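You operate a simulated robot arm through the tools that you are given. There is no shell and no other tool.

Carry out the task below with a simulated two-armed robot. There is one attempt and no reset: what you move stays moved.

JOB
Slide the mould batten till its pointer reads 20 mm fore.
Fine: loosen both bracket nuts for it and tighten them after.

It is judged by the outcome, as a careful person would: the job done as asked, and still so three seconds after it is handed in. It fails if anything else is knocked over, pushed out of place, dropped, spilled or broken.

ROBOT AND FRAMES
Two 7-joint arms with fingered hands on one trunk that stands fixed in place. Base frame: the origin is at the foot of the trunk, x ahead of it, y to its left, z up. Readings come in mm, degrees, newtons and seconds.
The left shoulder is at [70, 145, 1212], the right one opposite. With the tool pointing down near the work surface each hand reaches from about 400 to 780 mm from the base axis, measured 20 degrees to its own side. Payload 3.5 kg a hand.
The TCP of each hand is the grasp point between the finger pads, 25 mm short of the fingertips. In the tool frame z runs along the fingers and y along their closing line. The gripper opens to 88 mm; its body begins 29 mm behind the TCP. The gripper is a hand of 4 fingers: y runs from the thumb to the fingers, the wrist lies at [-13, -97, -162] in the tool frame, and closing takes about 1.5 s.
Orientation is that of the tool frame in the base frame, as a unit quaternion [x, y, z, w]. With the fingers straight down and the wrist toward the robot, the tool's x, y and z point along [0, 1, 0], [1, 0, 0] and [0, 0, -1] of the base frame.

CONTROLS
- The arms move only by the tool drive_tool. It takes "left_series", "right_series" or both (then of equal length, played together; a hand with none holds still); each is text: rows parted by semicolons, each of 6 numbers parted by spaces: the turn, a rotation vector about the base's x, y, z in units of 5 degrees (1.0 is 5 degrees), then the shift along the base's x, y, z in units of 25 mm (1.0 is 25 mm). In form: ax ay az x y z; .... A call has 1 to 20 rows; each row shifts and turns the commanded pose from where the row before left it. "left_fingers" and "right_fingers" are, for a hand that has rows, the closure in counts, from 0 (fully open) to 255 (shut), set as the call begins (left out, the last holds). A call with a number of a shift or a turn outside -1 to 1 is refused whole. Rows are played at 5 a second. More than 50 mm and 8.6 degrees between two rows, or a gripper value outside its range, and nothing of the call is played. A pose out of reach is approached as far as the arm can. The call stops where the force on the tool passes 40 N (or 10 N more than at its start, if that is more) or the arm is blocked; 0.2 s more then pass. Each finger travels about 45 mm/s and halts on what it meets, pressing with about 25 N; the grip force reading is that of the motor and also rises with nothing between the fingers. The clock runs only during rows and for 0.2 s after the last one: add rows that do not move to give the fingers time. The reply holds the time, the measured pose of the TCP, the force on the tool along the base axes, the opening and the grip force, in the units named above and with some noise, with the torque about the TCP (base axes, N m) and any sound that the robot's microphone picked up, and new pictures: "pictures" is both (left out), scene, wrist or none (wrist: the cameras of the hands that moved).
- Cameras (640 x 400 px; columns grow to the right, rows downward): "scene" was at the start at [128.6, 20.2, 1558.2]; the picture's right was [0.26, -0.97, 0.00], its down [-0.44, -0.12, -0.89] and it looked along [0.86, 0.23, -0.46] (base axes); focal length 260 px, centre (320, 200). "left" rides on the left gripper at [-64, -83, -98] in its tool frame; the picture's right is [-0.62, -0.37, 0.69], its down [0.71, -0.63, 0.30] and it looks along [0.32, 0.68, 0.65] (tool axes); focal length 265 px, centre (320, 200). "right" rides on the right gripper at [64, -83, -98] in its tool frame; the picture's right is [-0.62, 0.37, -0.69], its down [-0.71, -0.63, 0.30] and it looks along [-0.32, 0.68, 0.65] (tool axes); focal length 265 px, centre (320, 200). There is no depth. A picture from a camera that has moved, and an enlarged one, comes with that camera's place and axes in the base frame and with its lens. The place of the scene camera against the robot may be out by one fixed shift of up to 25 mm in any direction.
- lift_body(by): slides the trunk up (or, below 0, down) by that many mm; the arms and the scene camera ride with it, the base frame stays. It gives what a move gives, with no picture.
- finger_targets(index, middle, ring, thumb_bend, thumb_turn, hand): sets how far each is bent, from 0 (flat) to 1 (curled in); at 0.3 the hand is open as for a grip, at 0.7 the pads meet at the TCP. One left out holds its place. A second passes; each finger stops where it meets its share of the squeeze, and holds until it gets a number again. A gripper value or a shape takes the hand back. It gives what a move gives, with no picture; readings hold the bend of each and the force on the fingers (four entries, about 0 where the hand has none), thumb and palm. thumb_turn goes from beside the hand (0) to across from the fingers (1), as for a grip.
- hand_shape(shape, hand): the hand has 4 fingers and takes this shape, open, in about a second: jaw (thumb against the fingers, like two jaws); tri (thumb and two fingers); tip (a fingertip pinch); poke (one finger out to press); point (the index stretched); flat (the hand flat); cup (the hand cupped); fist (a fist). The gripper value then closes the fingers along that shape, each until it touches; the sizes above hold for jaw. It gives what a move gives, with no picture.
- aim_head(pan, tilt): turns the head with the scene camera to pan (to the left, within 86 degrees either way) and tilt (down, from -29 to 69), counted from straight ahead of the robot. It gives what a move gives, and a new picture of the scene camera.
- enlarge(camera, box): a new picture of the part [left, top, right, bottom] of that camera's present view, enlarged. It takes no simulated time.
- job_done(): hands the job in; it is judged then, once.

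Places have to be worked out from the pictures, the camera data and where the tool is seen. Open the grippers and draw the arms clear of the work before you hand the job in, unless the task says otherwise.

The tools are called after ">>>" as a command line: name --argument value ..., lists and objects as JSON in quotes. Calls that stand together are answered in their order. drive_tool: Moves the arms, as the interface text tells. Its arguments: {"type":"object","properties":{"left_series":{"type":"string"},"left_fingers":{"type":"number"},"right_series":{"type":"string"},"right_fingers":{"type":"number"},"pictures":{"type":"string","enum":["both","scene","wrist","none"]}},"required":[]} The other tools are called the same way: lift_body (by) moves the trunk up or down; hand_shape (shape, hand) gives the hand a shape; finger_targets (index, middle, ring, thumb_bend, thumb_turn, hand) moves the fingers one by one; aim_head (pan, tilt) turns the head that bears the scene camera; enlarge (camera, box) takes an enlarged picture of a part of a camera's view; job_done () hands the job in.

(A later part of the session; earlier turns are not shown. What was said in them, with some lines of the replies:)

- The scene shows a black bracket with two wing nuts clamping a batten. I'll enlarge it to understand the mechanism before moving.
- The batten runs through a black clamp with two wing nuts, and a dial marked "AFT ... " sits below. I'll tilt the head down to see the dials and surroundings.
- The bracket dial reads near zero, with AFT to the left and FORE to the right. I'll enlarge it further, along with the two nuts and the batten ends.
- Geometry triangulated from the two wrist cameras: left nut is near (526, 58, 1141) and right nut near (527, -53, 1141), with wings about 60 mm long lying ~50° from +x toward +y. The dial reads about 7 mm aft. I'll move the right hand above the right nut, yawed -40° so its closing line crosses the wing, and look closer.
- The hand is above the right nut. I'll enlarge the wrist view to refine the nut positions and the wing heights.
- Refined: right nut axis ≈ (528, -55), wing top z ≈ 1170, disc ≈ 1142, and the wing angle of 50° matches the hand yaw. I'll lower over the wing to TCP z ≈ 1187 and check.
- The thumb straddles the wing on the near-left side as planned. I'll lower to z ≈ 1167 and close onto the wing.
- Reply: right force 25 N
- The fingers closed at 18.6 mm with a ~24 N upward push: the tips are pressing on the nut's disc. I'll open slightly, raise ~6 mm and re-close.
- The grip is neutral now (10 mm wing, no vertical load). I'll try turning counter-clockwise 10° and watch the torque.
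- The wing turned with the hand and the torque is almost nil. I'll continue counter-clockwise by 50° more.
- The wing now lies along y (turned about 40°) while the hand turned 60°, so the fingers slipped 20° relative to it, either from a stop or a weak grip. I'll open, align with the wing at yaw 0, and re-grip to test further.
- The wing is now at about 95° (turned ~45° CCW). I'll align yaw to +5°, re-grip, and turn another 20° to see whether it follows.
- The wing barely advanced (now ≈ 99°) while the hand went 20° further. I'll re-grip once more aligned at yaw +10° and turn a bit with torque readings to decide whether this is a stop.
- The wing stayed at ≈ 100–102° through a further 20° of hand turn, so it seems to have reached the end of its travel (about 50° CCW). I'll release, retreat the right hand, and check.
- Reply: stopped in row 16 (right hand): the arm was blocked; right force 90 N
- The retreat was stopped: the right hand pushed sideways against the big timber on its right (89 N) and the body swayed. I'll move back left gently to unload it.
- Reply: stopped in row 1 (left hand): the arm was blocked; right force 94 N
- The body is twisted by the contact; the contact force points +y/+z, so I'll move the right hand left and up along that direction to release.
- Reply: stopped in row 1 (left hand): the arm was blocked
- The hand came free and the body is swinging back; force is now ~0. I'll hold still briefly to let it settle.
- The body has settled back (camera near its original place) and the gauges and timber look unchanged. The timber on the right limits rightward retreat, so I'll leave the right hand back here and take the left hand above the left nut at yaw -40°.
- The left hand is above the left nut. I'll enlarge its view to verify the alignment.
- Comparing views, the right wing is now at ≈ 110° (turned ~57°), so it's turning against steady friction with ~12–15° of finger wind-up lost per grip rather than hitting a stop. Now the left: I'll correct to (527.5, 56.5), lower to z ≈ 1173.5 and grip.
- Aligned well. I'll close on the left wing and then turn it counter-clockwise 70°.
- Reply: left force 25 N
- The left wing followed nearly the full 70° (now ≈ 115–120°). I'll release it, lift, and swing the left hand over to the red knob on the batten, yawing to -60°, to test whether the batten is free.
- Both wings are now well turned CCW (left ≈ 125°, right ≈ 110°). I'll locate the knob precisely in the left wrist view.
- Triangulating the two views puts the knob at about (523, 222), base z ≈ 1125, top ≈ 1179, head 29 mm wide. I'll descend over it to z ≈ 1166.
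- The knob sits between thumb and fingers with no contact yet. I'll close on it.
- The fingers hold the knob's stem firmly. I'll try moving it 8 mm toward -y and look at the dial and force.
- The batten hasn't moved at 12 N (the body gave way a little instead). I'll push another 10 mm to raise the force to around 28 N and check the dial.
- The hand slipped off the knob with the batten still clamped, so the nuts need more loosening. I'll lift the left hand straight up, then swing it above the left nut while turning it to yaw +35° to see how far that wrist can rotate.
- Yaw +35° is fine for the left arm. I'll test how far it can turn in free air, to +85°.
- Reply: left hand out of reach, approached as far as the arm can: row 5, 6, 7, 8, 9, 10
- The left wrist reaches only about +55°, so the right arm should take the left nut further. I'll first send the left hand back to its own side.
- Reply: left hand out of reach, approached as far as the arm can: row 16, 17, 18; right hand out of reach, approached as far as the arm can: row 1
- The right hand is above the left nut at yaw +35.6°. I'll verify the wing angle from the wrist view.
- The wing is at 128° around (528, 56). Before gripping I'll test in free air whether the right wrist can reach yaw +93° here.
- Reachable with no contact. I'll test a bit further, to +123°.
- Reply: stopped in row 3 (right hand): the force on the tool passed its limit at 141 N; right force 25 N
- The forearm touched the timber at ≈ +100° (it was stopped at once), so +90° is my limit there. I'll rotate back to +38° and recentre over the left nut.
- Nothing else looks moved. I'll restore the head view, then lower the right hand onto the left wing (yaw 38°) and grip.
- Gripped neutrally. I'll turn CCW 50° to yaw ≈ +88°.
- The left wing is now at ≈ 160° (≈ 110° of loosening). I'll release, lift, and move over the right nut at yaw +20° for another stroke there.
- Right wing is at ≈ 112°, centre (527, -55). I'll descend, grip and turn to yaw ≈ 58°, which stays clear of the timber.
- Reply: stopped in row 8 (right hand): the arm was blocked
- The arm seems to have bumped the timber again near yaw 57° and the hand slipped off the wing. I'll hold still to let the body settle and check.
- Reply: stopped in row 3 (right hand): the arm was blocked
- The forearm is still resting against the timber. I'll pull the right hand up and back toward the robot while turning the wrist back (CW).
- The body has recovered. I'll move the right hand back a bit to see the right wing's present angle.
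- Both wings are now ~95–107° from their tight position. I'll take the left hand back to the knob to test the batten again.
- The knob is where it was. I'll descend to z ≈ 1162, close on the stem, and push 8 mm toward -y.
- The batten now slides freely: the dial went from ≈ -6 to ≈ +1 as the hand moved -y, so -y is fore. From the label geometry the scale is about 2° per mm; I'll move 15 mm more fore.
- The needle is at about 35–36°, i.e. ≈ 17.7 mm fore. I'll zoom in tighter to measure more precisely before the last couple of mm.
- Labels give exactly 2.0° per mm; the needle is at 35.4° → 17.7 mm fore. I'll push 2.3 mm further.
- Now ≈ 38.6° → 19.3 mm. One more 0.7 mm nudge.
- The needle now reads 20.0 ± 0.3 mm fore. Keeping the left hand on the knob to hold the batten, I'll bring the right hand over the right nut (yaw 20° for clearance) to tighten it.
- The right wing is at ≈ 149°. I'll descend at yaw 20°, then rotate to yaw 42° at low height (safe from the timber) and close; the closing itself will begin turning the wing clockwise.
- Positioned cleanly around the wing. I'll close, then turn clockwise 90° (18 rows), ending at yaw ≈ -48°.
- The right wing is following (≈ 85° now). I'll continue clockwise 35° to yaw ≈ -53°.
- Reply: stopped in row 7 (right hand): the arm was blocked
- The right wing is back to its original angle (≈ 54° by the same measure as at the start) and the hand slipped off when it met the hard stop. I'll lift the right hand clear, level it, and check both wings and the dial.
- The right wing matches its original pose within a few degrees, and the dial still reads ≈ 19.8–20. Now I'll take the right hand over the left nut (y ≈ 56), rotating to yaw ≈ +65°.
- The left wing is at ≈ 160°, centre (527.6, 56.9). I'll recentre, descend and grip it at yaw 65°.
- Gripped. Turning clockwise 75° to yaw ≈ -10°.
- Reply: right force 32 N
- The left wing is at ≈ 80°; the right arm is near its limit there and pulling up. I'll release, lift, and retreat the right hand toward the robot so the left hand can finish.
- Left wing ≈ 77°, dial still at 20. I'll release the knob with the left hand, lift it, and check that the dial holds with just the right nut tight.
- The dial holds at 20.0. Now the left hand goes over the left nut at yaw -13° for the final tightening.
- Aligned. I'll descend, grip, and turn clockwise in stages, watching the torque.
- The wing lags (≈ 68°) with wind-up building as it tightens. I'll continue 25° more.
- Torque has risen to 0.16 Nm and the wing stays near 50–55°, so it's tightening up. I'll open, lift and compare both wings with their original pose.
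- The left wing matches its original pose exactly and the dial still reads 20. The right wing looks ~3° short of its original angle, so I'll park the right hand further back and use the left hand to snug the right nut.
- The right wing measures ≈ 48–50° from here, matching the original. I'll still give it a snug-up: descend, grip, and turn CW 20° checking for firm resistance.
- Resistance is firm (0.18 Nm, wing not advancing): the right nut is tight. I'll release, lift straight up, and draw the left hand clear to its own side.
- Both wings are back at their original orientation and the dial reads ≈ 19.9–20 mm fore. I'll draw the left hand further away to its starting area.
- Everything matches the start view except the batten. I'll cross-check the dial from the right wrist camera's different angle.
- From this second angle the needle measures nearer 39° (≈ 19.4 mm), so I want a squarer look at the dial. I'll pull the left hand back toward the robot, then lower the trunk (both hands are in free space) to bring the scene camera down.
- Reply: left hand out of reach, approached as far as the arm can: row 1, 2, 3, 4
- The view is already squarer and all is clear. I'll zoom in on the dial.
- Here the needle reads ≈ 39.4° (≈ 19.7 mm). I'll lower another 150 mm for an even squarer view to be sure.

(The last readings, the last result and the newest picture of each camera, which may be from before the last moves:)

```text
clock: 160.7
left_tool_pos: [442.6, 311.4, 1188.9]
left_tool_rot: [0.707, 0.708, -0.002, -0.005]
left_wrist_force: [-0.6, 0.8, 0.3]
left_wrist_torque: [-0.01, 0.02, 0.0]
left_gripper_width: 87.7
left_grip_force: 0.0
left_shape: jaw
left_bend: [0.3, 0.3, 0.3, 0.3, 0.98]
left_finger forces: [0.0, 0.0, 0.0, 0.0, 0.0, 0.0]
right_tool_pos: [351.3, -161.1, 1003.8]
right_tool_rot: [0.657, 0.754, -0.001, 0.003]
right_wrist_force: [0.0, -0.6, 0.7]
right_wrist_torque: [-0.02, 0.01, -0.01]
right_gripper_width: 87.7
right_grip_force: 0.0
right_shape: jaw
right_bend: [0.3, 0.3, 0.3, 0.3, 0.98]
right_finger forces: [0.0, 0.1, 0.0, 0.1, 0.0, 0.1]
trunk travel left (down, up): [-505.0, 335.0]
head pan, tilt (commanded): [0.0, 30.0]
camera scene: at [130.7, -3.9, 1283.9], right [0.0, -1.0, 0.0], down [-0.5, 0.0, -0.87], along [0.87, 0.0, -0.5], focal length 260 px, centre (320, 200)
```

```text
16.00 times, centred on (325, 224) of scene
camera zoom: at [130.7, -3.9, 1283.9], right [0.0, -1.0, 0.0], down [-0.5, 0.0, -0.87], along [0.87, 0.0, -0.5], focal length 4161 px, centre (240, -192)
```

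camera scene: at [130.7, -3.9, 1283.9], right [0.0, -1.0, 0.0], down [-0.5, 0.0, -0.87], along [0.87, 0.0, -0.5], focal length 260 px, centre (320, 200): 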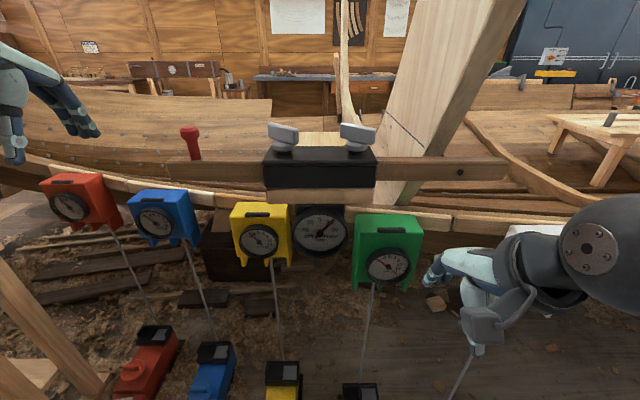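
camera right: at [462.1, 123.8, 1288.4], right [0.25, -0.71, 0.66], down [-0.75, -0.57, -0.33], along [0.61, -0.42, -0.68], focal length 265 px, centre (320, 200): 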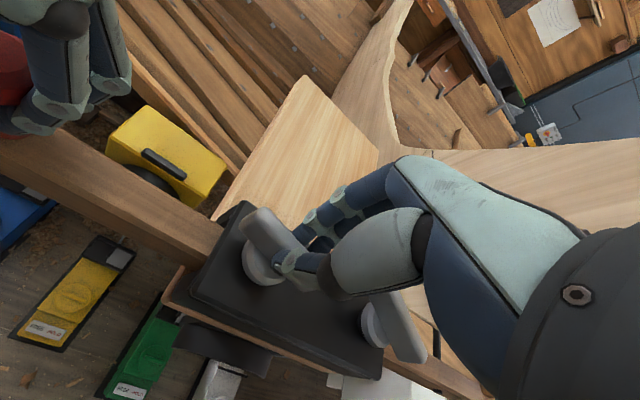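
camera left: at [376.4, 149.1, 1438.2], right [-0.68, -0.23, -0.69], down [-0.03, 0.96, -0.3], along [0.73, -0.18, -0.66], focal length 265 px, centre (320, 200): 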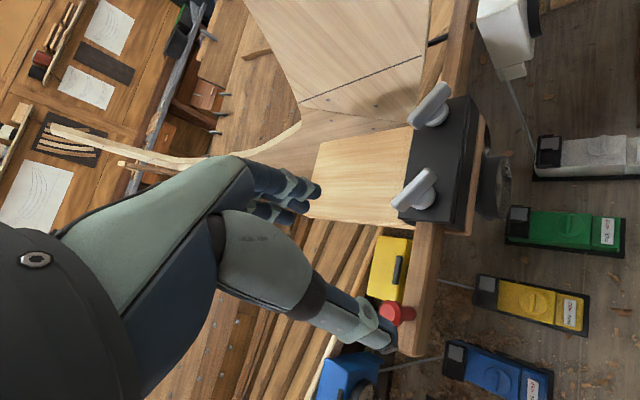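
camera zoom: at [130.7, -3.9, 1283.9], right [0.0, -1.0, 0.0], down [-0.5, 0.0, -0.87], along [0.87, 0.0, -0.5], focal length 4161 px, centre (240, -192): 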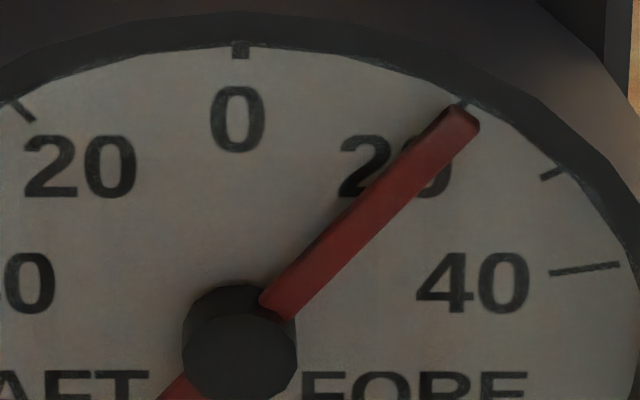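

The square view shows the needle tip right at the 20 FORE tick (I measure about 19.4–20 mm), with both nuts tight. I'll raise the trunk back along the same path so both hands are well clear of the work.

>>> lift_body --by 270

>>> aim_head --pan 0 --tilt 45

>>> enlarge --camera "scene" --box '[180, 100, 480, 300]'

```text
clock: 163.4
left_tool_pos: [442.5, 311.2, 1459.4]
left_tool_rot: [0.707, 0.707, -0.002, -0.005]
left_wrist_force: [0.5, -0.3, 0.5]
left_wrist_torque: [0.01, -0.01, 0.02]
left_gripper_width: 87.6
left_grip_force: 0.1
left_shape: jaw
left_bend: [0.3, 0.3, 0.3, 0.3, 0.98]
left_finger forces: [0.0, 0.0, 0.0, 0.0, 0.1, 0.0]
right_tool_pos: [350.7, -162.9, 1273.4]
right_tool_rot: [0.657, 0.754, -0.001, 0.004]
right_wrist_force: [0.4, 0.0, 0.4]
right_wrist_torque: [-0.01, -0.01, -0.04]
right_gripper_width: 87.5
right_grip_force: 0.0
right_shape: jaw
right_bend: [0.3, 0.3, 0.3, 0.3, 0.98]
right_finger forces: [0.0, 0.1, 0.0, 0.0, 0.0, 0.0]
trunk travel left (down, up): [-775.0, 65.0]
head pan, tilt (commanded): [0.0, 30.0]
```

```text
clock: 164.2
left_tool_pos: [444.0, 311.1, 1458.2]
left_tool_rot: [0.706, 0.708, -0.002, -0.006]
left_wrist_force: [-0.3, 0.4, -0.5]
left_wrist_torque: [0.0, -0.01, 0.0]
left_gripper_width: 87.5
left_grip_force: 0.1
left_shape: jaw
left_bend: [0.3, 0.3, 0.3, 0.3, 0.98]
left_finger forces: [0.0, 0.1, 0.1, 0.0, 0.0, 0.1]
right_tool_pos: [351.0, -163.3, 1273.2]
right_tool_rot: [0.657, 0.754, 0.0, 0.003]
right_wrist_force: [0.5, 0.4, -0.3]
right_wrist_torque: [-0.01, -0.02, -0.01]
right_gripper_width: 87.6
right_grip_force: 0.0
right_shape: jaw
right_bend: [0.3, 0.3, 0.3, 0.3, 0.98]
right_finger forces: [0.0, 0.0, 0.0, 0.1, 0.0, 0.0]
trunk travel left (down, up): [-775.0, 65.0]
head pan, tilt (commanded): [0.0, 45.0]
camera scene: at [121.7, -3.9, 1531.4], right [0.0, -1.0, 0.0], down [-0.71, 0.0, -0.71], along [0.71, 0.0, -0.71], focal length 260 px, centre (320, 200)
```

scene: 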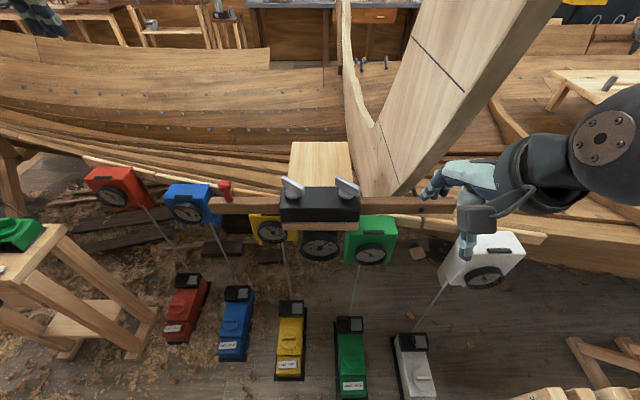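

```text
2.00 times, centred on (330, 200) of scene
camera zoom: at [121.7, -3.9, 1531.4], right [0.0, -1.0, 0.0], down [-0.71, 0.0, -0.71], along [0.71, 0.0, -0.71], focal length 520 px, centre (300, 200)
```

zoom: 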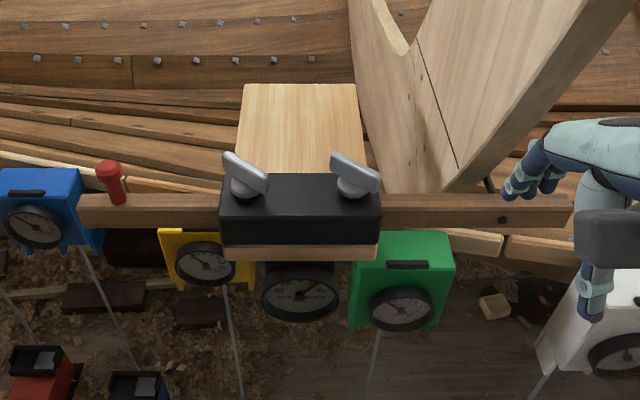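

The pointer sits at the 20 mm FORE mark, both wing nuts are back at their tight orientation, the grippers are open with both hands clear, and nothing else has visibly moved. I'm handing the job in.

>>> job_done

```text
The job is handed in.
```

The batten is set: I slid it about 26 mm fore, and its pointer now sits at the 20 mm fore mark. My closest readings of the dial came out between about 19.2 and 20 mm.

- **Nuts:** I loosened both bracket nuts about 100° to free the batten. I then tightened each one back to the angle it started at, until it resisted firmly. I did not test the clamp afterwards by pushing on the batten.
- **Contact with the timber:** My right arm bumped the large timber to the right of the bracket three times. The hardest hit peaked at 141 N. I backed off each time, and the timber, gauges and floor boxes look unmoved in the pictures.
- **At hand-in:** Both grippers were open and both arms were clear of the work.
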